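You operate a simulated robot arm through the tools that you are given. There is no shell and no other tool. Be economical: measure what you need, move in short steps, check, and stop when the job is done.

Carry out the task below with a simulated two-armed robot. There is one attempt and no reset: what you move stays moved.

## Task
Pick up the blue-cap bottle marked "65" from the top of the test bench with one hand, pass it to the other hand and put it on the upper board of the tall shelf. Set down upright: blue-cap bottle.

Only the result counts: the job must be done as asked and must still hold three seconds after the hand-in. Knocking over, shifting, dropping, spilling or breaking anything else fails it. Lids that push on must go on centred and level and be pressed home; caps that screw on are set level and turned clockwise until they are tight.

## Robot
Two 7-joint arms with two-finger grippers on one trunk, on a base that drives. Base frame: it is fixed to the floor where the robot stands at the start and does not move with it; the origin is under the middle of the robot, x ahead of it, y to its left, z up; the surface under the hand at the start is at about z = 0.86. Lengths are in m, angles in rad, forces in N, time in s.
The left shoulder is at the start at [0.078, 0.151, 0.963], the right one opposite. With the tool pointing down near the work surface each hand reaches from about 0.1 to 0.78 m from the robot's upright axis, wherever it stands, measured 20 degrees to its own side. Places, roughly: upper board of the tall shelf [0.8, 1.1, 1.2]. Payload 2.54 kg a hand.
The tool frame of a hand sits at the grasp point between the pads (the TCP): z along the fingers, y along the line on which they close. The tips reach 0.03 m beyond it. The gripper opens to 0.116 m. The gripper's body begins 0.095 m behind the TCP.
Orientation is told as [roll, pitch, yaw] about the base's x, y, z axes, in that order, counted from this pose: with the fingers straight down and closing along the base's y, the tool's x points along the base's -x, its y along +y and its z along -z.

## Interface
- The arms move only by the tool jog_arm. It takes "left_rows", "right_rows" or both (then of equal length, played together; a hand with none holds still); each is text: rows parted by semicolons, each of 7 numbers parted by spaces: the shift along the tool's x, y, z in m, then the turn, a rotation vector about the tool's x, y, z in rad, then the opening, from 0 (shut) to 1 (fully open). In form: tx ty tz wx wy wz jaw; .... A call has 1 to 20 rows; each row is the pose to reach, as a shift and turn from the pose commanded when the call began, along the tool's axes at that moment. A row lasts 0.2 s, in which the tool goes at most 0.05 m and 0.15 rad; a call with a longer step from one row to the next is refused whole, and so is a gripper value outside its range. Where a pose cannot be reached the arm comes as near as it can. A force on the tool above 40 N (or 10 N above the force at the start of the call, whichever is more), or a blocked arm, ends the call early, and 0.2 s more pass. The fingers move at their own pace (about 0.072 m/s each) and stop on an object; they squeeze with about 39 N. The grip force told is the motor's: it shows also when the fingers shut on nothing. Time passes only in rows, and 0.2 s behind the last, so rows that repeat a pose let the fingers close. It gives the time, the measured TCP pose, the force on the tool (base axes), the opening and the grip force at its end, in the units of the frame above (readings bear some noise), with the torque about the TCP (base axes, N m) and any sound that the robot's microphone picked up.
- Cameras (640 x 400 px; columns grow to the right, rows downward): "scene" is now at [0.1587, -0.0135, 1.1266]; the picture's right is [-0.14, -0.99, 0.00], its down [-0.12, 0.02, -0.99] and it looks along [0.98, -0.14, -0.12] (base axes); focal length 225 px, centre (320, 200). "left" rides on the left gripper at [0.069, 0.015, -0.122] in its tool frame; the picture's right is [-0.21, 0.98, 0.00], its down [-0.83, -0.18, -0.53] and it looks along [-0.52, -0.11, 0.85] (tool axes); focal length 251 px, centre (320, 200). "right" rides on the right gripper at [0.069, -0.015, -0.122] in its tool frame; the picture's right is [0.21, 0.98, 0.00], its down [-0.83, 0.18, -0.53] and it looks along [-0.52, 0.12, 0.85] (tool axes); focal length 251 px, centre (320, 200). There is no depth. A picture from a camera that has moved, and an enlarged one, comes with that camera's place and axes in the base frame and with its lens.
- camera(camera): a new picture of that camera. It takes no simulated time.
- move_column(by): slides the trunk up (or, below 0, down) by that many m; the arms and the scene camera ride with it, the base frame stays. It gives what a move gives, with no picture.
- drive_base(legs): drives the robot by 1 to 6 legs, each [ahead, left, turn to the left] in m, m and rad, along the robot's own axes; the way and the turn of a leg run together, so that a leg with both is an arc; at most 1.5 m and 3.142 rad a leg. The arms and the cameras ride along, it lands a little off, and it stops where it bumps. It gives what a move gives.
- aim_head(pan, tilt): turns the head with the scene camera to pan (to the left, within 1.396 rad either way) and tilt (down, from -0.506 to 1.204), counted from straight ahead of the robot. It gives what a move gives.
- close_up(camera, box): a new picture of the part [left, top, right, bottom] of that camera's present view, enlarged. It takes no simulated time.
- sign_off(): hands the job in; it is judged then, once.

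Work in short steps. Places have to be worked out from the pictures, the camera data and where the tool is seen: move nearer, look again, correct. Check each grasp and each placing, and mend what went wrong. You have 120 turns and 108 pictures in all, those below and enlarged ones among them. Open the grippers and draw the arms clear of the work before you hand the job in, unless the task says otherwise; then end with one line.

The tools are called after "Call:" as name(argument=value, ...) on one line, values as JSON. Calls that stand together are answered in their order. jog_arm: Moves the arms, as the interface text tells. Its arguments: {"type":"object","properties":{"left_rows":{"type":"string"},"right_rows":{"type":"string"}},"required":[]} The other tools are called the same way: move_column (by) slides the trunk up or down; drive_base (legs) drives the base; aim_head (pan, tilt) turns the head that bears the scene camera; camera (camera) takes a picture; close_up (camera, box) takes an enlarged picture of a part of a camera's view; sign_off () hands the job in.

At the start:

```text
t: 0.0
left_eef_pos: [0.4728, 0.0937, 1.1046]
left_orientation: [-0.003, -0.003, 0.001]
left_force: [0.4, -0.7, 0.2]
left_ft_torque: [-0.01, -0.01, -0.01]
left_grip_width: 0.1161
left_grasp_force: 0.1
right_eef_pos: [0.4044, -0.2622, 1.1354]
right_orientation: [0.001, -0.002, 0.0]
right_force: [0.2, -0.1, -0.4]
right_ft_torque: [0.0, 0.04, -0.03]
right_grip_width: 0.116
right_grasp_force: 0.0
trunk travel left (down, up): [-0.2, 0.089]
robot x, y, heading: [0.0011, 0.0022, -0.002]
head pan, tilt: [-0.141, 0.119]
```

scene: 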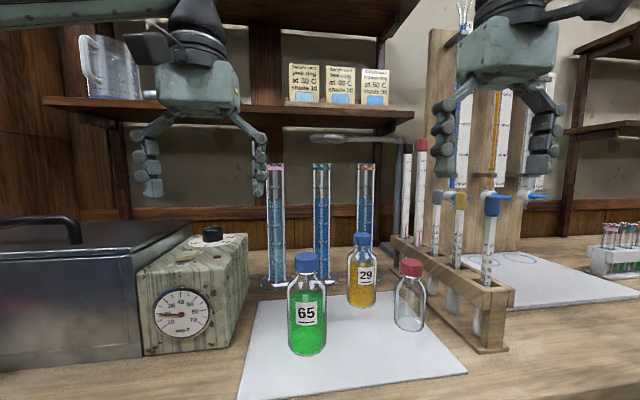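
right: 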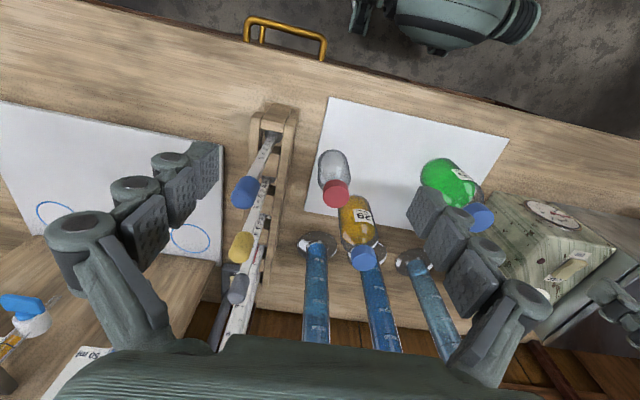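
left: 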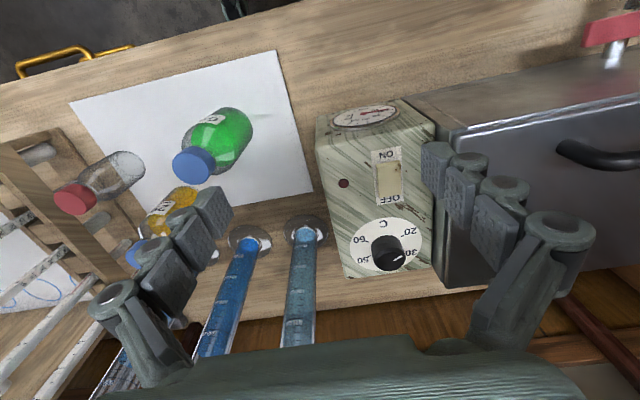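

The bottle "65" stands at about [0.49, -0.04], about 0.14 m high. I'll look at the tall shelf on the left, and up close at the bottle.

Call:
close_up(camera="scene", box=[240, 220, 440, 370])

Call:
aim_head(pan=0.95, tilt=0.0)

Call:
camera(camera="scene")

```text
2.67 times, centred on (340, 295) of scene
camera zoom: at [0.1587, -0.0135, 1.1266], right [-0.14, -0.99, 0.0], down [-0.12, 0.02, -0.99], along [0.98, -0.14, -0.12], focal length 599 px, centre (267, -53)
```

zoom: 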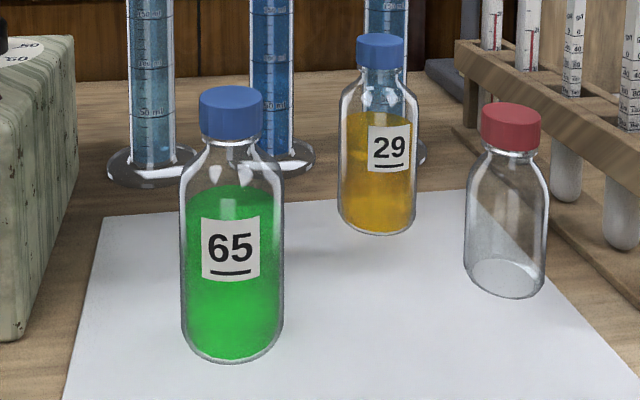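

```text
t: 1.3
left_eef_pos: [0.472, 0.0917, 1.1059]
left_orientation: [-0.002, 0.0, 0.003]
left_force: [0.0, 0.2, 0.9]
left_ft_torque: [0.0, 0.0, 0.0]
left_grip_width: 0.116
left_grasp_force: 0.1
right_eef_pos: [0.4051, -0.2618, 1.1366]
right_orientation: [-0.001, -0.002, 0.002]
right_force: [1.0, 0.4, 0.2]
right_ft_torque: [0.03, 0.01, 0.03]
right_grip_width: 0.116
right_grasp_force: 0.1
trunk travel left (down, up): [-0.2, 0.089]
robot x, y, heading: [-0.0038, 0.0021, -0.001]
head pan, tilt: [0.949, 0.0]
```

```text
103 pictures are left
camera scene: at [0.1198, 0.0726, 1.1375], right [0.81, -0.58, 0.0], down [0.0, 0.0, -1.0], along [0.58, 0.81, 0.0], focal length 225 px, centre (320, 200)
```

scene: 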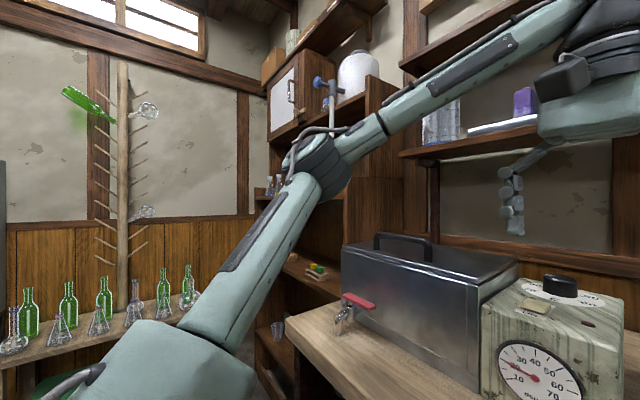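

The arm hides the shelf partly; I enlarge that part.

Call:
close_up(camera="scene", box=[230, 0, 440, 380])

```text
1.05 times, centred on (335, 190) of scene (not enlarged: the box is as wide or as high as the picture)
camera zoom: at [0.1198, 0.0726, 1.1375], right [0.81, -0.58, 0.0], down [0.0, 0.0, -1.0], along [0.58, 0.81, 0.0], focal length 237 px, centre (304, 210)
```

zoom: 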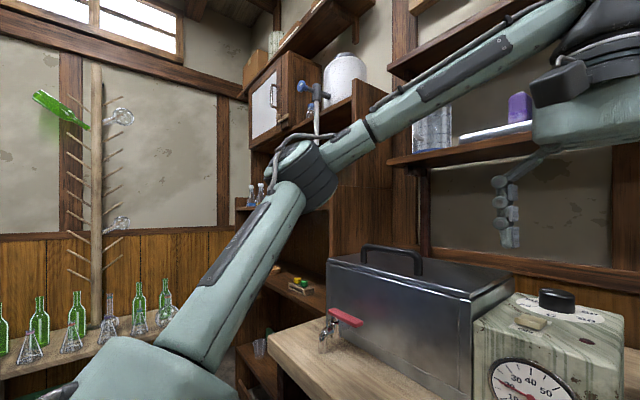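

Shelf seen roughly; I'll inspect it later once the arm is clear. Now the left hand moves out to the side while the right goes above the bottle cap (≈[0.483, -0.036, 0.985]).

Call:
jog_arm(left_rows="0.017 0.033 -0.013 0 0 0 1; 0.033 0.067 -0.027 0 0 0 1; 0.05 0.1 -0.04 0 0 0 1; 0.067 0.133 -0.053 0 0 0 1; 0.083 0.167 -0.067 0 0 0 1; 0.1 0.2 -0.08 0 0 0 1; 0.1 0.2 -0.08 0 0 0 1", right_rows="-0.013 0.038 0.003 0 0 0 1; -0.026 0.076 0.006 0 0 0 1; -0.039 0.113 0.009 0 0 0 1; -0.052 0.15 0.012 0 0 0 0.8; -0.065 0.188 0.015 0 0 0 0.7; -0.078 0.226 0.018 0 0 0 0.65; -0.078 0.226 0.018 0 0 0 0.65")

Call:
aim_head(pan=0.0, tilt=0.35)

Call:
camera(camera="right")

Call:
camera(camera="scene")

```text
t: 2.9
left_eef_pos: [0.4006, 0.2743, 1.1594]
left_orientation: [-0.002, -0.001, 0.003]
left_force: [0.2, -0.1, 0.5]
left_ft_torque: [-0.01, 0.01, -0.04]
left_grip_width: 0.1161
left_grasp_force: 0.1
left hand out of reach, approached as far as the arm can: row 5, 6, 7
right_eef_pos: [0.4425, -0.122, 1.0896]
right_orientation: [0.003, -0.003, -0.001]
right_force: [-0.1, 0.3, 0.3]
right_ft_torque: [-0.01, 0.02, 0.03]
right_grip_width: 0.0756
right_grasp_force: 0.1
right hand out of reach, approached as far as the arm can: row 4, 5, 6, 7
trunk travel left (down, up): [-0.2, 0.089]
robot x, y, heading: [0.001, 0.0024, 0.003]
head pan, tilt: [0.949, 0.0]
```

```text
t: 4.2
left_eef_pos: [0.4006, 0.2738, 1.1588]
left_orientation: [-0.002, 0.0, 0.002]
left_force: [0.1, -0.3, -0.2]
left_ft_torque: [0.02, 0.0, -0.01]
left_grip_width: 0.1162
left_grasp_force: 0.1
right_eef_pos: [0.4415, -0.1198, 1.0881]
right_orientation: [0.002, -0.001, 0.001]
right_force: [-0.2, -0.7, 0.2]
right_ft_torque: [-0.03, -0.01, 0.01]
right_grip_width: 0.0754
right_grasp_force: 0.0
trunk travel left (down, up): [-0.2, 0.089]
robot x, y, heading: [0.0005, 0.0047, -0.004]
head pan, tilt: [0.0, 0.351]
```

```text
101 pictures are left
camera right: at [0.3723, -0.1371, 1.2111], right [-0.21, 0.98, 0.0], down [0.82, 0.18, 0.54], along [0.52, 0.12, -0.84], focal length 251 px, centre (320, 200)
```

right: 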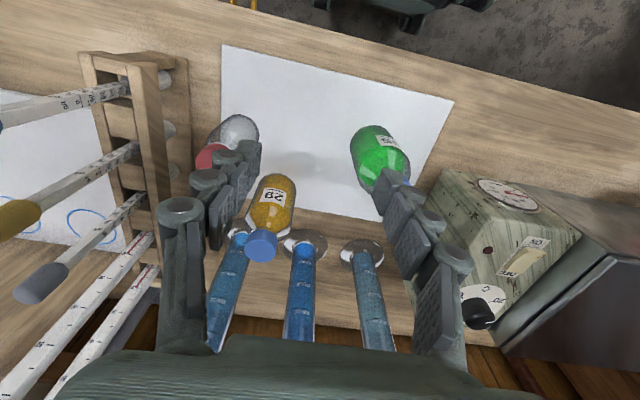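

```text
100 pictures are left
camera scene: at [0.1604, -0.0004, 1.1051], right [0.0, -1.0, 0.0], down [-0.34, 0.0, -0.94], along [0.94, 0.0, -0.34], focal length 225 px, centre (320, 200)
```

scene: 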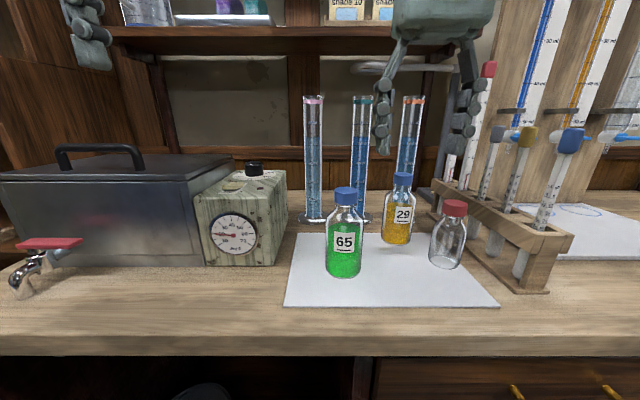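

The right arm can't cross this near the midline, so I'll drive the robot 0.2 m left along the bench (both hands are above everything), putting the bottle on the right arm's side.

Call:
drive_base(legs=[[0, 0.2, 0]])

Call:
jog_arm(right_rows="0 -0.04 0 0 0 0 0.65; 0 -0.08 0 0 0 0 0.65; 0 -0.08 0 0 0 0 0.65")

Call:
camera(camera="right")

Call:
camera(camera="scene")

```text
t: 6.7
left_eef_pos: [0.4023, 0.4693, 1.1598]
left_orientation: [-0.001, 0.0, 0.0]
left_force: [0.3, 0.2, 0.7]
left_ft_torque: [-0.03, -0.01, -0.02]
left_grip_width: 0.1162
left_grasp_force: 0.1
right_eef_pos: [0.4416, 0.0749, 1.0888]
right_orientation: [0.001, -0.002, -0.001]
right_force: [-0.6, 0.3, 0.1]
right_ft_torque: [-0.03, -0.01, 0.01]
right_grip_width: 0.0753
right_grasp_force: 0.0
trunk travel left (down, up): [-0.2, 0.089]
robot x, y, heading: [0.0005, 0.1925, -0.001]
head pan, tilt: [0.0, 0.351]
```

```text
t: 7.5
left_eef_pos: [0.4015, 0.4693, 1.1586]
left_orientation: [-0.002, 0.0, 0.0]
left_force: [0.5, 0.0, -0.1]
left_ft_torque: [0.0, 0.0, 0.03]
left_grip_width: 0.1159
left_grasp_force: 0.0
right_eef_pos: [0.4428, -0.0053, 1.0906]
right_orientation: [0.002, -0.001, -0.002]
right_force: [-0.2, 0.1, -0.1]
right_ft_torque: [-0.02, 0.01, -0.02]
right_grip_width: 0.0755
right_grasp_force: 0.1
trunk travel left (down, up): [-0.2, 0.089]
robot x, y, heading: [0.0018, 0.1966, -0.003]
head pan, tilt: [0.0, 0.351]
```

```text
99 pictures are left
camera right: at [0.3726, -0.0205, 1.2124], right [-0.21, 0.98, 0.0], down [0.83, 0.18, 0.54], along [0.52, 0.12, -0.84], focal length 251 px, centre (320, 200)
```

right: 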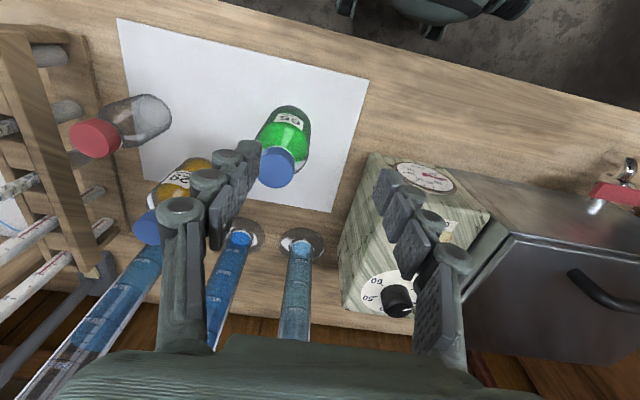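

```text
98 pictures are left
camera scene: at [0.1606, 0.1957, 1.105], right [0.0, -1.0, 0.0], down [-0.34, 0.0, -0.94], along [0.94, 0.0, -0.34], focal length 225 px, centre (320, 200)
```

scene: 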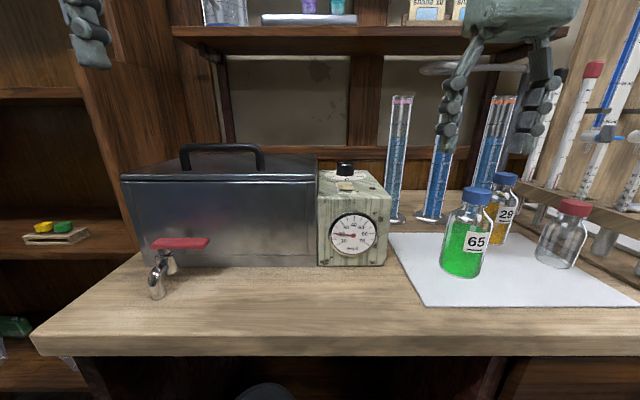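

Cap centre triangulates to about [0.481, -0.038, 0.997]. I align above it and descend to TCP z ≈ 1.003 with the jaws still open, then check.

Call:
jog_arm(right_rows="-0.019 -0.016 0 0 0 0 0.65; -0.038 -0.033 0 0 0 0 0.65; -0.038 -0.033 0.02 0 0 0 0.65; -0.038 -0.033 0.04 0 0 0 0.65; -0.038 -0.033 0.04 0 0 0 0.65")

Call:
camera(camera="right")

Call:
close_up(camera="scene", box=[380, 60, 620, 300])

```text
t: 8.7
left_eef_pos: [0.4012, 0.4694, 1.1589]
left_orientation: [-0.002, 0.0, 0.001]
left_force: [0.1, 0.0, 0.4]
left_ft_torque: [0.0, 0.02, -0.01]
left_grip_width: 0.1162
left_grasp_force: 0.2
right_eef_pos: [0.4797, -0.0375, 1.0495]
right_orientation: [0.002, -0.002, -0.002]
right_force: [0.6, 0.3, 0.6]
right_ft_torque: [0.01, -0.04, 0.01]
right_grip_width: 0.0753
right_grasp_force: 0.0
trunk travel left (down, up): [-0.2, 0.089]
robot x, y, heading: [-0.0013, 0.1962, -0.001]
head pan, tilt: [0.0, 0.351]
```

```text
97 pictures are left
camera right: at [0.4103, -0.0541, 1.1724], right [-0.21, 0.98, 0.0], down [0.82, 0.18, 0.54], along [0.52, 0.11, -0.84], focal length 251 px, centre (320, 200)
```

right: 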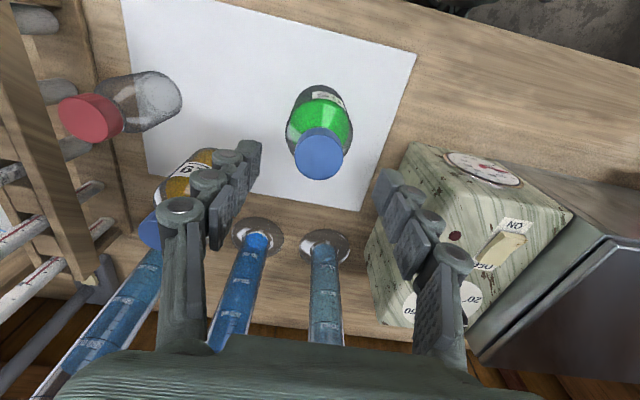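

```text
1.67 times, centred on (500, 180) of scene
camera zoom: at [0.1605, 0.1956, 1.1051], right [0.0, -1.0, 0.0], down [-0.34, 0.0, -0.94], along [0.94, 0.0, -0.34], focal length 375 px, centre (20, 233)
```

zoom: 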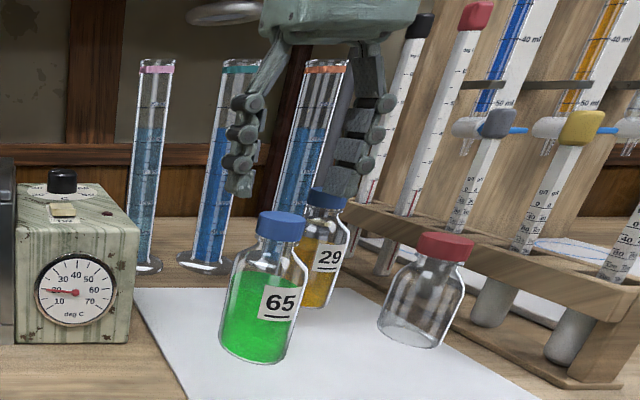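

The right camera confirms the cap at [0.479, -0.039], right under the jaws. Descending to z ≈ 1.003 and closing.

Call:
jog_arm(right_rows="0 -0.001 0.015 0 0 0 0.65; 0 -0.001 0.03 0 0 0 0.65; 0 -0.001 0.046 0 0 0 0.65; 0 -0.001 0.046 0 0 0 0.65; 0 -0.001 0.046 0 0 0 0.3; 0 -0.001 0.046 0 0 0 0; 0 -0.001 0.046 0 0 0 0; 0 -0.001 0.046 0 0 0 0; 0 -0.001 0.046 0 0 0 0")

Call:
close_up(camera="scene", box=[380, 60, 620, 300])

```text
t: 10.7
left_eef_pos: [0.4014, 0.4693, 1.159]
left_orientation: [-0.001, -0.001, 0.001]
left_force: [0.1, -0.1, -0.3]
left_ft_torque: [-0.03, -0.01, -0.02]
left_grip_width: 0.1159
left_grasp_force: 0.2
right_eef_pos: [0.4796, -0.0375, 1.0025]
right_orientation: [0.0, -0.001, -0.002]
right_force: [-0.4, 0.5, 0.4]
right_ft_torque: [-0.01, 0.02, 0.02]
right_grip_width: 0.0316
right_grasp_force: 38.6
trunk travel left (down, up): [-0.2, 0.089]
robot x, y, heading: [0.0018, 0.1974, 0.0]
head pan, tilt: [0.0, 0.351]
```

```text
1.67 times, centred on (500, 180) of scene
camera zoom: at [0.1605, 0.1955, 1.1051], right [0.0, -1.0, 0.0], down [-0.34, 0.0, -0.94], along [0.94, 0.0, -0.34], focal length 375 px, centre (20, 233)
```

zoom: 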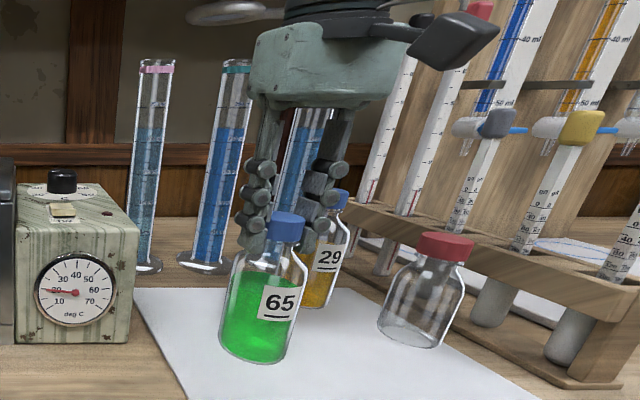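

Grip holds the cap (0.0316 m wide, 38.6 N). I raise the trunk to lift the bottle off the bench and check.

Call:
move_column(by=0.088)

Call:
camera(camera="scene")

```text
t: 11.9
left_eef_pos: [0.402, 0.47, 1.2468]
left_orientation: [-0.002, 0.001, -0.001]
left_force: [-0.2, 0.4, -0.2]
left_ft_torque: [0.02, 0.0, -0.02]
left_grip_width: 0.1161
left_grasp_force: 0.0
right_eef_pos: [0.48, -0.0387, 1.09]
right_orientation: [0.001, -0.002, -0.002]
right_force: [0.3, -0.7, -4.1]
right_ft_torque: [0.03, -0.01, 0.01]
right_grip_width: 0.0318
right_grasp_force: 39.0
trunk travel left (down, up): [-0.288, 0.001]
robot x, y, heading: [-0.0027, 0.1965, -0.007]
head pan, tilt: [0.0, 0.351]
```

```text
94 pictures are left
camera scene: at [0.161, 0.1955, 1.1929], right [0.0, -1.0, 0.0], down [-0.34, 0.0, -0.94], along [0.94, 0.0, -0.34], focal length 225 px, centre (320, 200)
```

scene: 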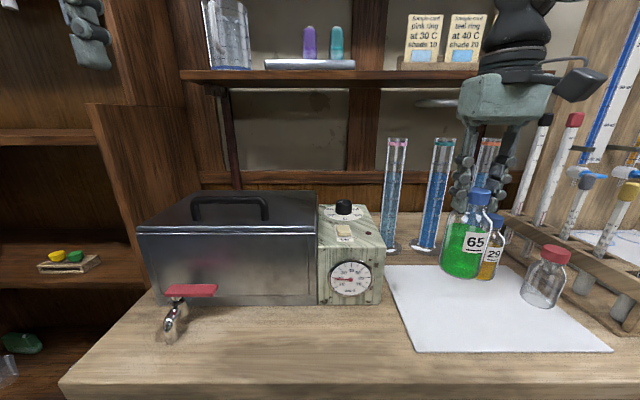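

The bottle is up cleanly (≈4 N). I back the robot off 0.3 m so the hand-over happens over free floor.

Call:
drive_base(legs=[[-0.3, 0, 0]])

Call:
jog_arm(left_rows="0 0 0 0 -0.136 0 1; 0 0 0 0 -0.272 0 1; 0 0 0 0 -0.408 0 1; 0 0 0 0 -0.544 0 1; 0 0 0 0 -0.68 0 1; 0 0 0 0 -0.816 0 1; 0 0 0 0 -0.952 0 1; 0 0 0 0 -1.088 0 1; 0 0 0 0 -1.22 0 1; 0 0 0 0 -1.22 0 1")

Call:
camera(camera="scene")

```text
t: 13.9
left_eef_pos: [0.1019, 0.4698, 1.2471]
left_orientation: [-0.001, 0.001, 0.002]
left_force: [0.2, 0.2, 0.0]
left_ft_torque: [-0.02, 0.02, 0.02]
left_grip_width: 0.1158
left_grasp_force: 0.0
right_eef_pos: [0.1808, -0.0378, 1.0908]
right_orientation: [0.002, -0.001, -0.001]
right_force: [-0.4, 0.3, -2.5]
right_ft_torque: [0.0, -0.05, 0.0]
right_grip_width: 0.0316
right_grasp_force: 39.0
trunk travel left (down, up): [-0.288, 0.001]
robot x, y, heading: [-0.2943, 0.1958, -0.001]
head pan, tilt: [0.0, 0.351]
```

```text
t: 16.1
left_eef_pos: [0.103, 0.4698, 1.2474]
left_orientation: [-0.003, -1.222, 0.006]
left_force: [-0.3, 0.1, 0.5]
left_ft_torque: [-0.02, -0.01, -0.01]
left_grip_width: 0.1159
left_grasp_force: 0.1
right_eef_pos: [0.183, -0.0367, 1.0898]
right_orientation: [0.0, 0.0, 0.001]
right_force: [-0.4, 0.5, -3.3]
right_ft_torque: [-0.01, 0.01, 0.0]
right_grip_width: 0.0317
right_grasp_force: 38.7
trunk travel left (down, up): [-0.288, 0.001]
robot x, y, heading: [-0.2964, 0.1986, 0.003]
head pan, tilt: [0.0, 0.351]
```

```text
93 pictures are left
camera scene: at [-0.1373, 0.1958, 1.193], right [0.0, -1.0, 0.0], down [-0.34, 0.0, -0.94], along [0.94, 0.0, -0.34], focal length 225 px, centre (320, 200)
```

scene: 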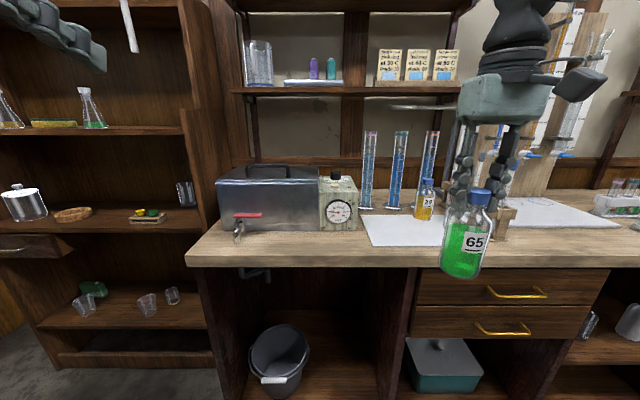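

Bottle hangs upright; the shelf's upper board (with flask and sponges) is in view, open toward us. I turn the left hand to point to the right (yaw −1.2) and bring the bottle a little toward the middle and up.

Call:
jog_arm(left_rows="0 0 0 0.141 0 0.051 1; 0 0 0 0.282 0 0.1025 1; 0 0 0 0.423 0 0.154 1; 0 0 0 0.564 0 0.205 1; 0 0 0 0.705 0 0.2565 1; 0 0 0 0.846 0 0.308 1; 0 0 0 0.987 0 0.359 1; 0 0 0 1.128 0 0.41 1; 0 0 0 1.128 0 0.41 1", right_rows="0.006 0.008 -0.004 0 0 0 0; 0.012 0.016 -0.008 0 0 0 0; 0.018 0.024 -0.012 0 0 0 0; 0.024 0.032 -0.016 0 0 0 0; 0.03 0.04 -0.02 0 0 0 0; 0.036 0.048 -0.024 0 0 0 0; 0.044 0.056 -0.027 0 0 0 0; 0.052 0.066 -0.03 0 0 0 0; 0.052 0.066 -0.03 0 0 0 0")

Call:
camera(camera="scene")

Call:
camera(camera="left")

```text
t: 18.1
left_eef_pos: [0.1038, 0.4704, 1.2468]
left_orientation: [-0.006, -1.224, -1.195]
left_force: [-0.6, -0.3, -0.1]
left_ft_torque: [0.0, -0.01, 0.01]
left_grip_width: 0.1159
left_grasp_force: 0.0
right_eef_pos: [0.1297, 0.029, 1.1212]
right_orientation: [0.001, 0.0, 0.001]
right_force: [0.5, -0.2, -3.3]
right_ft_torque: [-0.05, -0.01, 0.01]
right_grip_width: 0.0319
right_grasp_force: 39.3
trunk travel left (down, up): [-0.288, 0.001]
robot x, y, heading: [-0.2972, 0.1943, 0.004]
head pan, tilt: [0.0, 0.351]
```

```text
92 pictures are left
camera scene: at [-0.1376, 0.1957, 1.1931], right [0.0, -1.0, 0.0], down [-0.34, 0.0, -0.94], along [0.94, 0.0, -0.34], focal length 225 px, centre (320, 200)
```

scene: 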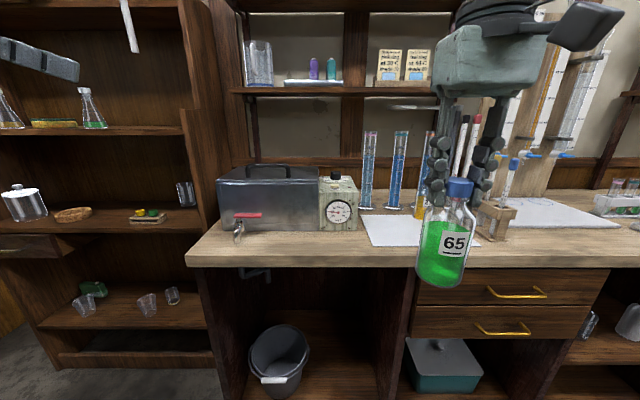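

```text
91 pictures are left
camera left: at [0.0665, 0.6048, 1.2235], right [0.94, 0.29, 0.2], down [-0.25, 0.14, 0.96], along [0.25, -0.95, 0.2], focal length 251 px, centre (320, 200)
```

left: 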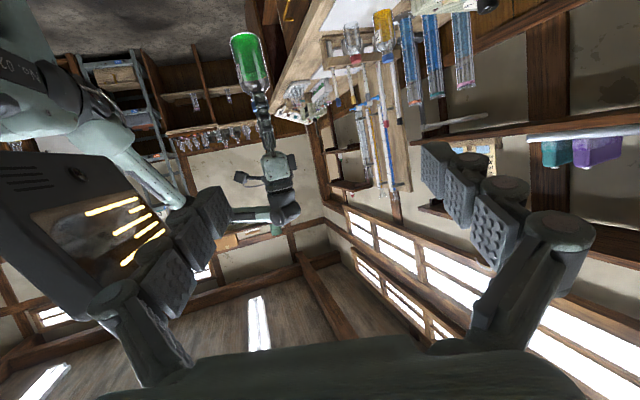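

Left hand now points right and slightly down. I bring it to a pre-grasp point 0.13 m short of the bottle body.

Call:
jog_arm(left_rows="0.0057 -0.0152 0.0371 0 0 0 1; 0.0114 -0.0303 0.0742 0 0 0 1; 0.0172 -0.0455 0.1113 0 0 0 1; 0.0229 -0.0606 0.1484 0 0 0 1; 0.0286 -0.0758 0.1855 0 0 0 1; 0.0343 -0.0909 0.2226 0 0 0 1; 0.04 -0.1061 0.2597 0 0 0 1; 0.0458 -0.1212 0.2968 0 0 0 1; 0.0515 -0.1364 0.3339 0 0 0 1; 0.0515 -0.1364 0.3339 0 0 0 1")

Call:
camera(camera="scene")

Call:
camera(camera="left")

```text
t: 20.4
left_eef_pos: [0.0836, 0.1468, 1.0836]
left_orientation: [-0.006, -1.222, -1.193]
left_force: [0.4, -0.2, -0.9]
left_ft_torque: [0.03, 0.01, 0.0]
left_grip_width: 0.1159
left_grasp_force: 0.1
right_eef_pos: [0.1306, 0.0287, 1.1212]
right_orientation: [0.001, 0.0, 0.0]
right_force: [0.5, -0.3, -3.3]
right_ft_torque: [-0.02, 0.02, -0.02]
right_grip_width: 0.0317
right_grasp_force: 38.5
trunk travel left (down, up): [-0.288, 0.001]
robot x, y, heading: [-0.2991, 0.1926, 0.001]
head pan, tilt: [0.0, 0.351]
```

```text
90 pictures are left
camera scene: at [-0.1374, 0.1962, 1.193], right [0.0, -1.0, 0.0], down [-0.34, 0.0, -0.94], along [0.94, 0.0, -0.34], focal length 225 px, centre (320, 200)
```

scene: 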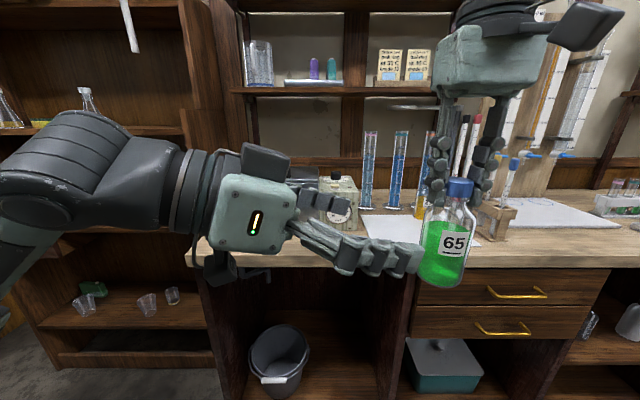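

```text
89 pictures are left
camera left: at [0.0469, 0.2806, 1.0598], right [0.94, 0.29, 0.2], down [-0.25, 0.14, 0.96], along [0.25, -0.95, 0.2], focal length 251 px, centre (320, 200)
```

left: 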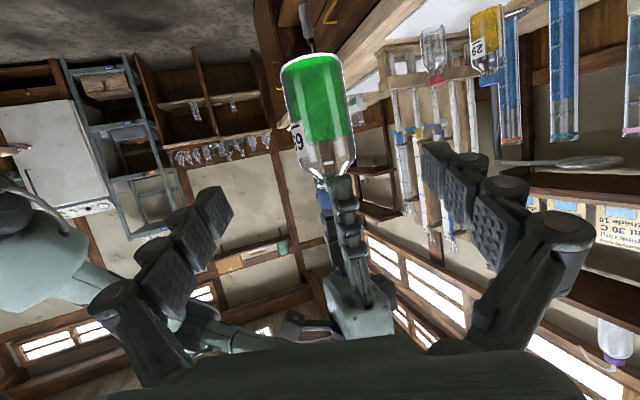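

The bottle body sits on the left hand's axis (≈0.134 m ahead). Advancing straight along the fingers with the jaws open.

Call:
jog_arm(left_rows="-0.003 0 0.025 0 0 0 1; -0.003 0 0.05 0 0 0 1; -0.003 0 0.075 0 0 0 1; -0.003 0 0.1 0 0 0 1; -0.003 0 0.12 0 0 0 1; -0.003 0 0.1335 0 0 0 1; -0.003 0 0.1335 0 0 0 1")

Call:
camera(camera="scene")

Call:
camera(camera="left")

```text
t: 21.9
left_eef_pos: [0.1302, 0.028, 1.0414]
left_orientation: [-0.005, -1.222, -1.195]
left_force: [0.1, -1.7, 1.0]
left_ft_torque: [0.01, 0.01, 0.02]
left_grip_width: 0.116
left_grasp_force: 0.1
right_eef_pos: [0.1296, 0.0288, 1.1206]
right_orientation: [0.001, -0.003, -0.002]
right_force: [0.2, -0.4, -2.9]
right_ft_torque: [0.0, -0.01, -0.02]
right_grip_width: 0.0317
right_grasp_force: 39.4
trunk travel left (down, up): [-0.288, 0.001]
robot x, y, heading: [-0.2988, 0.1935, 0.001]
head pan, tilt: [0.0, 0.351]
```

```text
88 pictures are left
camera scene: at [-0.1373, 0.196, 1.193], right [0.0, -1.0, 0.0], down [-0.34, 0.0, -0.94], along [0.94, 0.0, -0.34], focal length 225 px, centre (320, 200)
```

scene: 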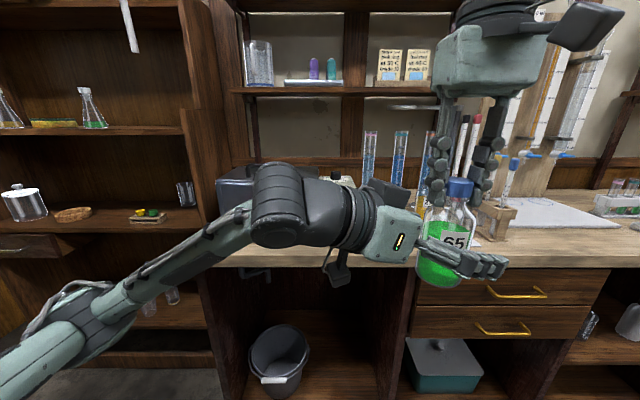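

```text
87 pictures are left
camera left: at [0.0936, 0.1625, 1.0178], right [0.94, 0.29, 0.2], down [-0.25, 0.14, 0.96], along [0.25, -0.95, 0.2], focal length 251 px, centre (320, 200)
```

left: 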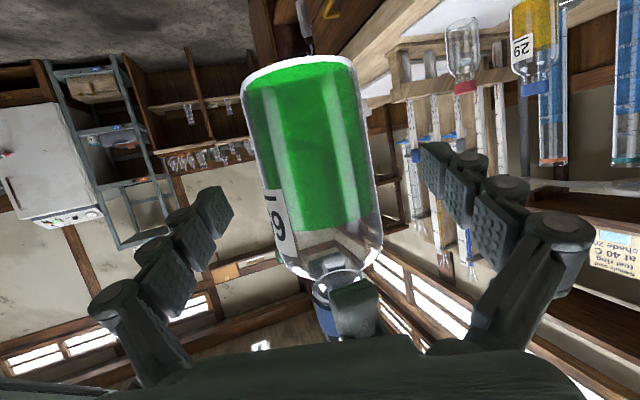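

Bottle body is centred between the left fingers. Closing the left hand.

Call:
jog_arm(left_rows="0 0 0 0 0 0 0.7; 0 0 0 0 0 0 0.5; 0 0 0 0 0 0 0.3; 0 0 0 0 0 0 0; 0 0 0 0 0 0 0; 0 0 0 0 0 0 0")

Call:
camera(camera="scene")

```text
t: 23.4
left_eef_pos: [0.1306, 0.0277, 1.0421]
left_orientation: [-0.008, -1.222, -1.193]
left_force: [0.5, 2.0, 0.0]
left_ft_torque: [-0.1, -0.04, -0.04]
left_grip_width: 0.0566
left_grasp_force: 38.6
right_eef_pos: [0.1293, 0.0286, 1.1201]
right_orientation: [0.002, -0.002, -0.001]
right_force: [-0.7, -1.5, -3.2]
right_ft_torque: [-0.06, 0.05, 0.0]
right_grip_width: 0.0318
right_grasp_force: 39.2
trunk travel left (down, up): [-0.288, 0.001]
robot x, y, heading: [-0.298, 0.1975, 0.0]
head pan, tilt: [0.0, 0.351]
```

```text
86 pictures are left
camera scene: at [-0.1373, 0.1959, 1.193], right [0.0, -1.0, 0.0], down [-0.34, 0.0, -0.94], along [0.94, 0.0, -0.34], focal length 225 px, centre (320, 200)
```

scene: 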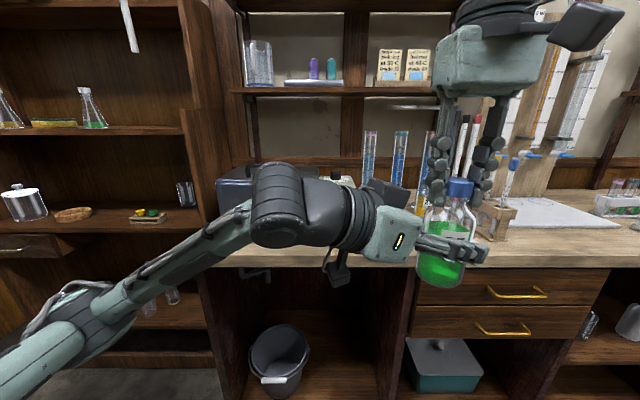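

Left grips the body (0.0566 m, 38.6 N). The right hand opens, then rises clear.

Call:
jog_arm(right_rows="0 0 0 0 0 0 0.4; 0 0 0 0 0 0 0.65; 0 0 0 0 0 0 0.65; 0 0 0 0 0 0 0.65; 0 0 -0.02 0 0 0 0.65; 0 0 -0.04 0 0 0 0.65; 0 0 -0.06 0 0 0 0.65; 0 0 -0.06 0 0 0 0.65")

Call:
camera(camera="scene")

```text
t: 25.1
left_eef_pos: [0.1298, 0.0273, 1.0403]
left_orientation: [-0.006, -1.221, -1.191]
left_force: [0.2, 0.2, -0.5]
left_ft_torque: [-0.01, -0.01, -0.02]
left_grip_width: 0.0574
left_grasp_force: 39.2
right_eef_pos: [0.1306, 0.0283, 1.1799]
right_orientation: [0.001, -0.002, -0.001]
right_force: [0.0, 0.3, -0.9]
right_ft_torque: [-0.02, 0.0, -0.01]
right_grip_width: 0.0753
right_grasp_force: 0.1
trunk travel left (down, up): [-0.288, 0.001]
robot x, y, heading: [-0.2989, 0.1983, 0.003]
head pan, tilt: [0.0, 0.351]
```

```text
85 pictures are left
camera scene: at [-0.1373, 0.1959, 1.193], right [0.0, -1.0, 0.0], down [-0.34, 0.0, -0.94], along [0.94, 0.0, -0.34], focal length 225 px, centre (320, 200)
```

scene: 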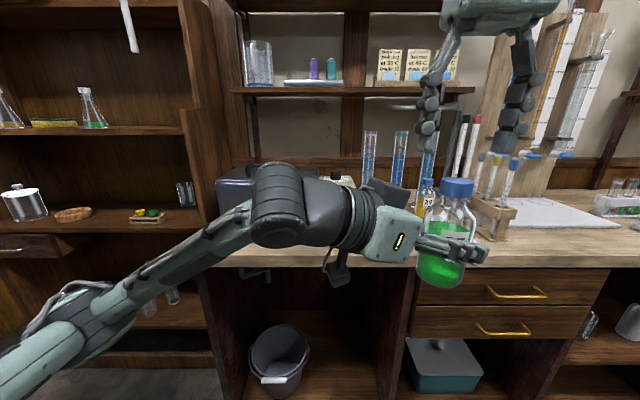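

Right is clear. Zooming on the bottle in the left hand to check tilt.

Call:
close_up(camera="scene", box=[370, 150, 530, 300])

Call:
camera(camera="left")

```text
2.67 times, centred on (450, 225) of scene
camera zoom: at [-0.1373, 0.1959, 1.193], right [0.0, -1.0, 0.0], down [-0.34, 0.0, -0.94], along [0.94, 0.0, -0.34], focal length 599 px, centre (-27, 133)
```

zoom: 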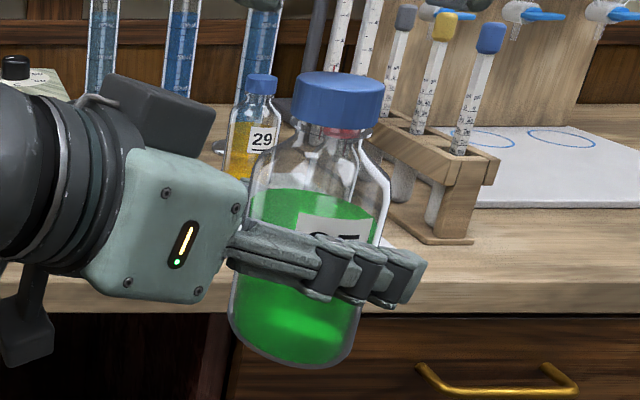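

```text
83 pictures are left
camera left: at [0.0936, 0.1627, 1.0178], right [0.94, 0.29, 0.2], down [-0.25, 0.14, 0.96], along [0.25, -0.95, 0.2], focal length 251 px, centre (320, 200)
```

left: 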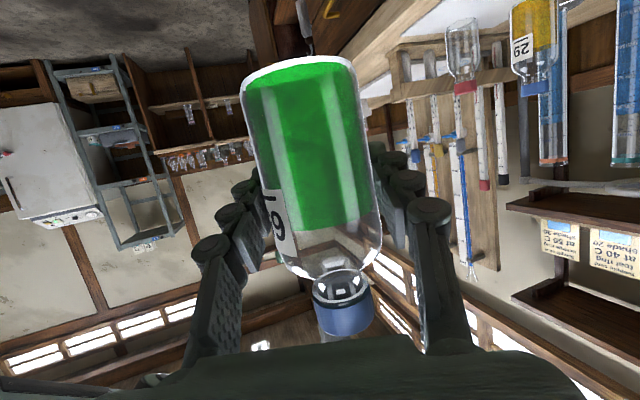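

The hand-over worked and the bottle is upright. I retract the left hand to the left with the bottle and move the right hand away.

Call:
jog_arm(left_rows="0.00275 0.0108 -0.0368 0 0 0 0; 0.0055 0.0216 -0.0736 0 0 0 0; 0.00825 0.0324 -0.1104 0 0 0 0; 0.011 0.0432 -0.1472 0 0 0 0; 0.01375 0.054 -0.184 0 0 0 0; 0.0165 0.0648 -0.2208 0 0 0 0; 0.01925 0.0756 -0.2576 0 0 0 0; 0.022 0.0864 -0.2944 0 0 0 0; 0.02475 0.0972 -0.3312 0 0 0 0; 0.0275 0.108 -0.368 0 0 0 0; 0.0275 0.108 -0.368 0 0 0 0", right_rows="0 -0.01 -0.01 0 0 0 0.65; 0 -0.02 -0.02 0 0 0 0.65; 0.01 -0.03 -0.02 0 0 0 0.65; 0.02 -0.04 -0.02 0 0 0 0.65; 0.03 -0.05 -0.02 0 0 0 0.65; 0.04 -0.06 -0.02 0 0 0 0.65; 0.05 -0.07 -0.02 0 0 0 0.65; 0.06 -0.08 -0.02 0 0 0 0.65; 0.07 -0.09 -0.02 0 0 0 0.65; 0.08 -0.1 -0.02 0 0 0 0.65; 0.08 -0.1 -0.02 0 0 0 0.65")

Call:
aim_head(pan=0.6, tilt=0.15)

Call:
camera(camera="scene")

```text
t: 27.6
left_eef_pos: [0.0981, 0.3979, 1.1437]
left_orientation: [-0.008, -1.221, -1.191]
left_force: [-0.5, 0.1, -2.7]
left_ft_torque: [-0.01, 0.0, 0.0]
left_grip_width: 0.057
left_grasp_force: 39.1
right_eef_pos: [0.0506, -0.0722, 1.1996]
right_orientation: [0.001, -0.003, 0.002]
right_force: [0.7, 1.0, -0.6]
right_ft_torque: [0.03, 0.0, 0.0]
right_grip_width: 0.0753
right_grasp_force: 0.0
trunk travel left (down, up): [-0.288, 0.001]
robot x, y, heading: [-0.2953, 0.1965, 0.003]
head pan, tilt: [0.0, 0.351]
```

```text
t: 28.6
left_eef_pos: [0.098, 0.3974, 1.1419]
left_orientation: [-0.007, -1.222, -1.192]
left_force: [-0.4, -0.5, -2.7]
left_ft_torque: [0.06, 0.01, -0.03]
left_grip_width: 0.0571
left_grasp_force: 39.5
right_eef_pos: [0.0504, -0.0706, 1.2002]
right_orientation: [0.001, -0.002, 0.0]
right_force: [0.8, 0.1, -1.4]
right_ft_torque: [-0.01, 0.01, -0.03]
right_grip_width: 0.0754
right_grasp_force: 0.1
trunk travel left (down, up): [-0.288, 0.001]
robot x, y, heading: [-0.3004, 0.1956, -0.003]
head pan, tilt: [0.6, 0.15]
```

```text
82 pictures are left
camera scene: at [-0.1539, 0.2484, 1.2117], right [0.57, -0.83, 0.0], down [-0.12, -0.08, -0.99], along [0.82, 0.56, -0.15], focal length 225 px, centre (320, 200)
```

scene: 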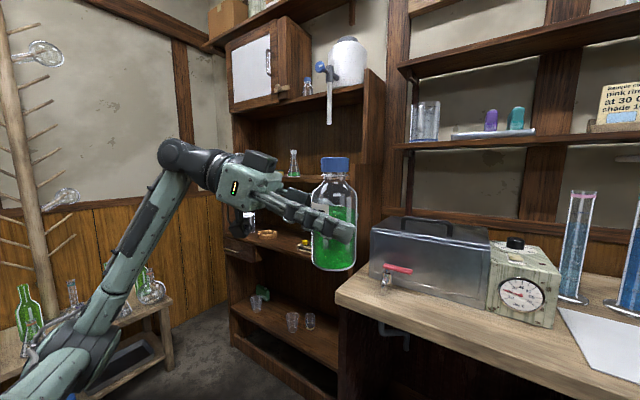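

Left now carries the weight (−2.7 N). I turn the left hand to point forward and raise it to about z = 1.28.

Call:
jog_arm(left_rows="-0.0145 0 -0.0053 -0.1245 0 -0.0451 0; -0.029 0 -0.0106 -0.249 0 -0.0902 0; -0.0435 0 -0.0159 -0.3735 0 -0.1353 0; -0.058 0 -0.0212 -0.498 0 -0.1804 0; -0.0725 0 -0.0265 -0.6225 0 -0.2255 0; -0.087 0 -0.0318 -0.747 0 -0.2706 0; -0.1015 0 -0.0371 -0.8715 0 -0.3157 0; -0.116 0 -0.0424 -0.996 0 -0.3608 0; -0.132 0 -0.048 -1.121 0 -0.406 0; -0.132 0 -0.048 -1.121 0 -0.406 0")

Call:
drive_base(legs=[[0, 0.4, 0]])

Call:
aim_head(pan=0.35, tilt=0.1)

Call:
camera(camera="scene")

```text
t: 30.8
left_eef_pos: [0.0998, 0.3975, 1.2827]
left_orientation: [-0.004, -1.22, 0.0]
left_force: [0.9, 0.3, -3.5]
left_ft_torque: [0.01, 0.01, 0.0]
left_grip_width: 0.0569
left_grasp_force: 39.0
right_eef_pos: [0.0511, -0.0705, 1.2009]
right_orientation: [-0.001, -0.003, -0.001]
right_force: [0.4, -0.3, -0.6]
right_ft_torque: [-0.03, 0.02, -0.01]
right_grip_width: 0.0753
right_grasp_force: 0.1
trunk travel left (down, up): [-0.288, 0.001]
robot x, y, heading: [-0.2969, 0.1932, 0.002]
head pan, tilt: [0.6, 0.15]
```

```text
t: 35.2
left_eef_pos: [0.1003, 0.7999, 1.2823]
left_orientation: [0.0, -1.221, -0.003]
left_force: [0.0, 0.6, -2.2]
left_ft_torque: [0.02, -0.01, -0.01]
left_grip_width: 0.057
left_grasp_force: 38.9
right_eef_pos: [0.0501, 0.3299, 1.1997]
right_orientation: [0.003, 0.0, 0.002]
right_force: [0.2, 1.0, -0.4]
right_ft_torque: [-0.04, 0.0, 0.0]
right_grip_width: 0.0753
right_grasp_force: 0.1
trunk travel left (down, up): [-0.288, 0.001]
robot x, y, heading: [-0.2997, 0.5977, 0.004]
head pan, tilt: [0.6, 0.15]
```

```text
t: 35.9
left_eef_pos: [0.0999, 0.8004, 1.2825]
left_orientation: [0.0, -1.221, -0.003]
left_force: [-0.6, 0.2, -3.7]
left_ft_torque: [0.0, -0.02, -0.05]
left_grip_width: 0.0573
left_grasp_force: 39.0
right_eef_pos: [0.0496, 0.3295, 1.1999]
right_orientation: [0.001, -0.002, 0.002]
right_force: [0.9, -0.8, 0.5]
right_ft_torque: [0.0, 0.01, 0.02]
right_grip_width: 0.0756
right_grasp_force: 0.1
trunk travel left (down, up): [-0.288, 0.001]
robot x, y, heading: [-0.2958, 0.597, 0.003]
head pan, tilt: [0.351, 0.099]
```

```text
81 pictures are left
camera scene: at [-0.1447, 0.6291, 1.2164], right [0.35, -0.94, 0.0], down [-0.09, -0.03, -0.99], along [0.93, 0.34, -0.1], focal length 225 px, centre (320, 200)
```

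scene: 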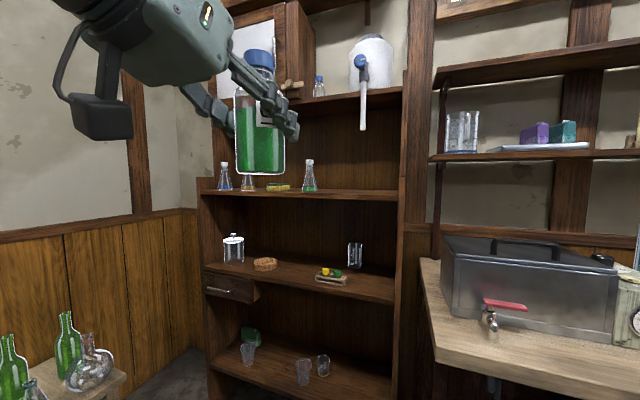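

The upper board has a free stretch right of the green flask (flask ≈[0.68, 0.97], board z ≈ 1.163 by two views). I zoom for the board's edge and the hanging tube.

Call:
close_up(camera="scene", box=[200, 40, 440, 220])

Call:
camera(camera="right")

```text
2.22 times, centred on (320, 130) of scene
camera zoom: at [-0.1447, 0.6291, 1.2164], right [0.35, -0.94, 0.0], down [-0.09, -0.03, -0.99], along [0.93, 0.34, -0.1], focal length 499 px, centre (320, 356)
```

zoom: 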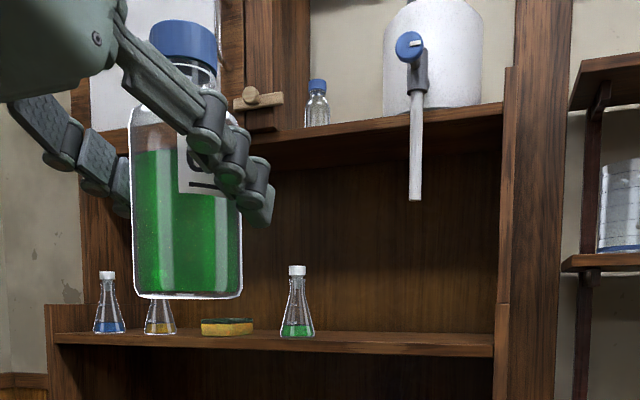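

```text
79 pictures are left
camera right: at [-0.0194, 0.3139, 1.322], right [-0.22, 0.98, 0.0], down [0.82, 0.18, 0.54], along [0.52, 0.12, -0.84], focal length 251 px, centre (320, 200)
```

right: 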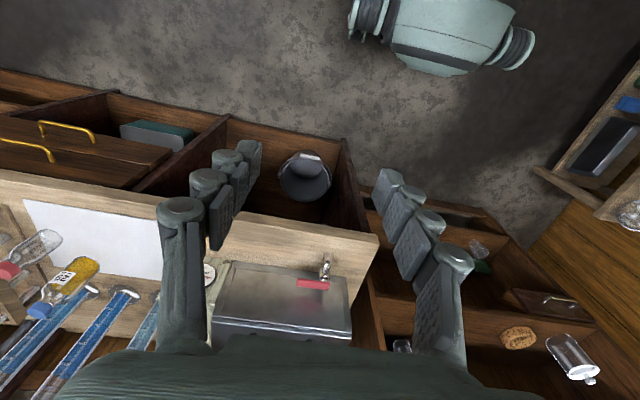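

Board spans roughly x 0.64–0.96, y 0.65–1.52, surface z ≈ 1.16–1.2; target for the bottle [0.74, 0.82]. I drive forward 0.3 m and look again.

Call:
drive_base(legs=[[0.3, 0.02, 0]])

Call:
aim_head(pan=0.3, tilt=0.1)

Call:
camera(camera="scene")

```text
t: 38.0
left_eef_pos: [0.3934, 0.8233, 1.2828]
left_orientation: [0.0, -1.221, 0.001]
left_force: [-1.3, 0.8, -3.8]
left_ft_torque: [0.0, 0.0, 0.0]
left_grip_width: 0.057
left_grasp_force: 38.6
right_eef_pos: [0.345, 0.3535, 1.1991]
right_orientation: [0.002, 0.0, 0.009]
right_force: [0.4, -0.4, 1.0]
right_ft_torque: [0.0, 0.04, -0.02]
right_grip_width: 0.0751
right_grasp_force: 0.2
trunk travel left (down, up): [-0.288, 0.001]
robot x, y, heading: [-0.0084, 0.6184, 0.008]
head pan, tilt: [0.351, 0.099]
```

```text
t: 38.6
left_eef_pos: [0.3933, 0.8224, 1.2826]
left_orientation: [-0.001, -1.221, 0.002]
left_force: [0.6, 0.1, -2.2]
left_ft_torque: [-0.05, 0.01, -0.03]
left_grip_width: 0.0571
left_grasp_force: 39.0
right_eef_pos: [0.3465, 0.3535, 1.201]
right_orientation: [0.002, -0.001, 0.01]
right_force: [-0.3, 0.4, 0.2]
right_ft_torque: [0.04, 0.02, -0.01]
right_grip_width: 0.0757
right_grasp_force: 0.1
trunk travel left (down, up): [-0.288, 0.001]
robot x, y, heading: [-0.0018, 0.6228, 0.01]
head pan, tilt: [0.3, 0.099]
```

```text
78 pictures are left
camera scene: at [0.1502, 0.6469, 1.2164], right [0.3, -0.95, 0.0], down [-0.09, -0.03, -0.99], along [0.95, 0.3, -0.1], focal length 225 px, centre (320, 200)
```

scene: 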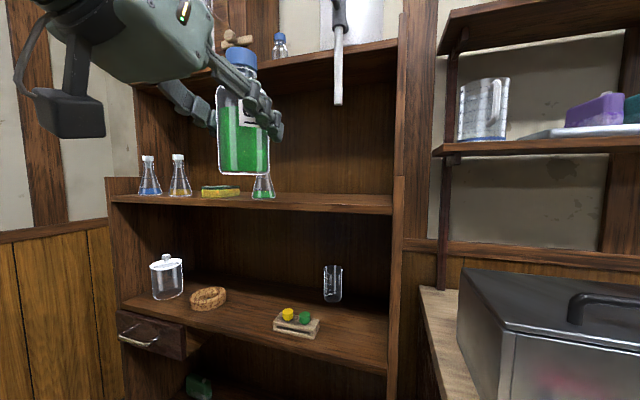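

Flask and tube positions are consistent (flask y ≈ 0.97, tube at y ≈ 0.76 ending at z ≈ 1.38). I extend the hand 0.2 m straight ahead and look.

Call:
jog_arm(left_rows="-0.0137 0 0.0376 0 0 0 0; -0.0274 0 0.0752 0 0 0 0; -0.0411 0 0.1128 0 0 0 0; -0.0548 0 0.1504 0 0 0 0; -0.0684 0 0.188 0 0 0 0; -0.0684 0 0.188 0 0 0 0")

Call:
camera(camera="scene")

Call:
close_up(camera="scene", box=[180, 60, 420, 230])

```text
t: 40.0
left_eef_pos: [0.5943, 0.8231, 1.2836]
left_orientation: [0.003, -1.222, -0.002]
left_force: [-0.1, -0.5, -2.7]
left_ft_torque: [-0.01, 0.01, 0.01]
left_grip_width: 0.0568
left_grasp_force: 39.2
right_eef_pos: [0.3435, 0.3524, 1.2003]
right_orientation: [0.002, -0.002, 0.009]
right_force: [-0.2, -0.8, -0.3]
right_ft_torque: [-0.01, -0.01, -0.01]
right_grip_width: 0.0752
right_grasp_force: 0.1
trunk travel left (down, up): [-0.288, 0.001]
robot x, y, heading: [-0.0032, 0.6189, 0.007]
head pan, tilt: [0.3, 0.099]
```

```text
77 pictures are left
camera scene: at [0.1497, 0.647, 1.2165], right [0.3, -0.95, 0.0], down [-0.09, -0.03, -1.0], along [0.95, 0.3, -0.1], focal length 225 px, centre (320, 200)
```

scene: 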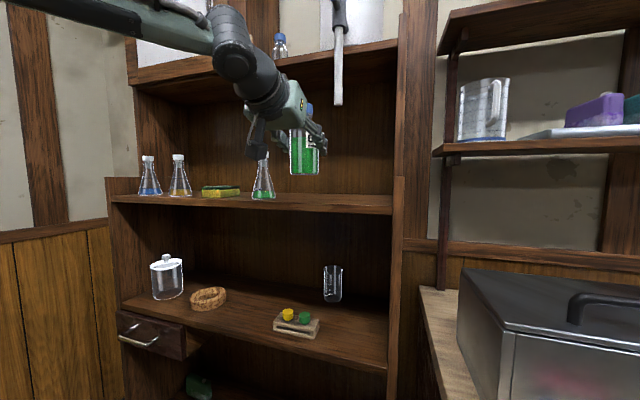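

```text
2.35 times, centred on (300, 145) of scene
camera zoom: at [0.1497, 0.647, 1.2165], right [0.3, -0.95, 0.0], down [-0.09, -0.03, -1.0], along [0.95, 0.3, -0.1], focal length 529 px, centre (367, 329)
```

zoom: 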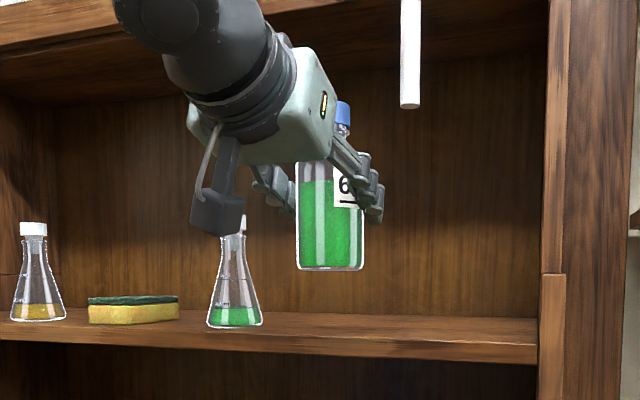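

Clear path. I lower 0.03 and shift 0.015 left for tube clearance, then advance 0.146 to x ≈ 0.74.

Call:
jog_arm(left_rows="0.0282 0.015 0.0103 0 0 0 0; 0.0157 0.015 0.0445 0 0 0 0; 0.0032 0.015 0.0788 0 0 0 0; -0.0093 0.015 0.113 0 0 0 0; -0.0218 0.015 0.1473 0 0 0 0; -0.0218 0.015 0.1473 0 0 0 0")

Call:
close_up(camera="scene", box=[180, 60, 420, 230])

```text
t: 41.4
left_eef_pos: [0.7409, 0.8377, 1.2542]
left_orientation: [0.002, -1.22, -0.001]
left_force: [0.1, -0.7, -2.6]
left_ft_torque: [-0.02, 0.01, 0.03]
left_grip_width: 0.0569
left_grasp_force: 39.1
right_eef_pos: [0.3456, 0.3533, 1.2003]
right_orientation: [0.001, -0.004, 0.008]
right_force: [-0.6, -0.6, -0.2]
right_ft_torque: [0.0, -0.03, -0.01]
right_grip_width: 0.0754
right_grasp_force: 0.0
trunk travel left (down, up): [-0.288, 0.001]
robot x, y, heading: [-0.0055, 0.6181, 0.007]
head pan, tilt: [0.3, 0.099]
```

```text
2.35 times, centred on (300, 145) of scene
camera zoom: at [0.1497, 0.6468, 1.2165], right [0.3, -0.95, 0.0], down [-0.09, -0.03, -1.0], along [0.95, 0.3, -0.1], focal length 529 px, centre (367, 329)
```

zoom: 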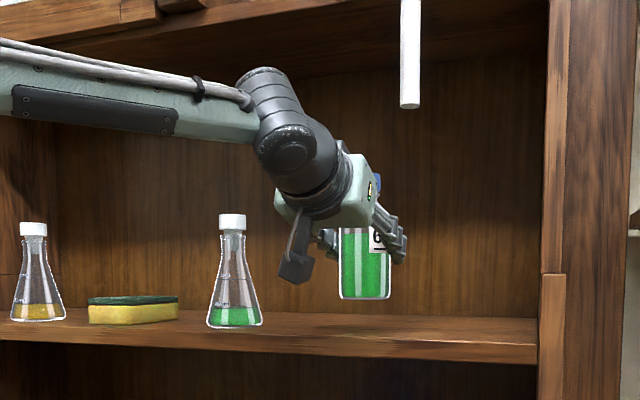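

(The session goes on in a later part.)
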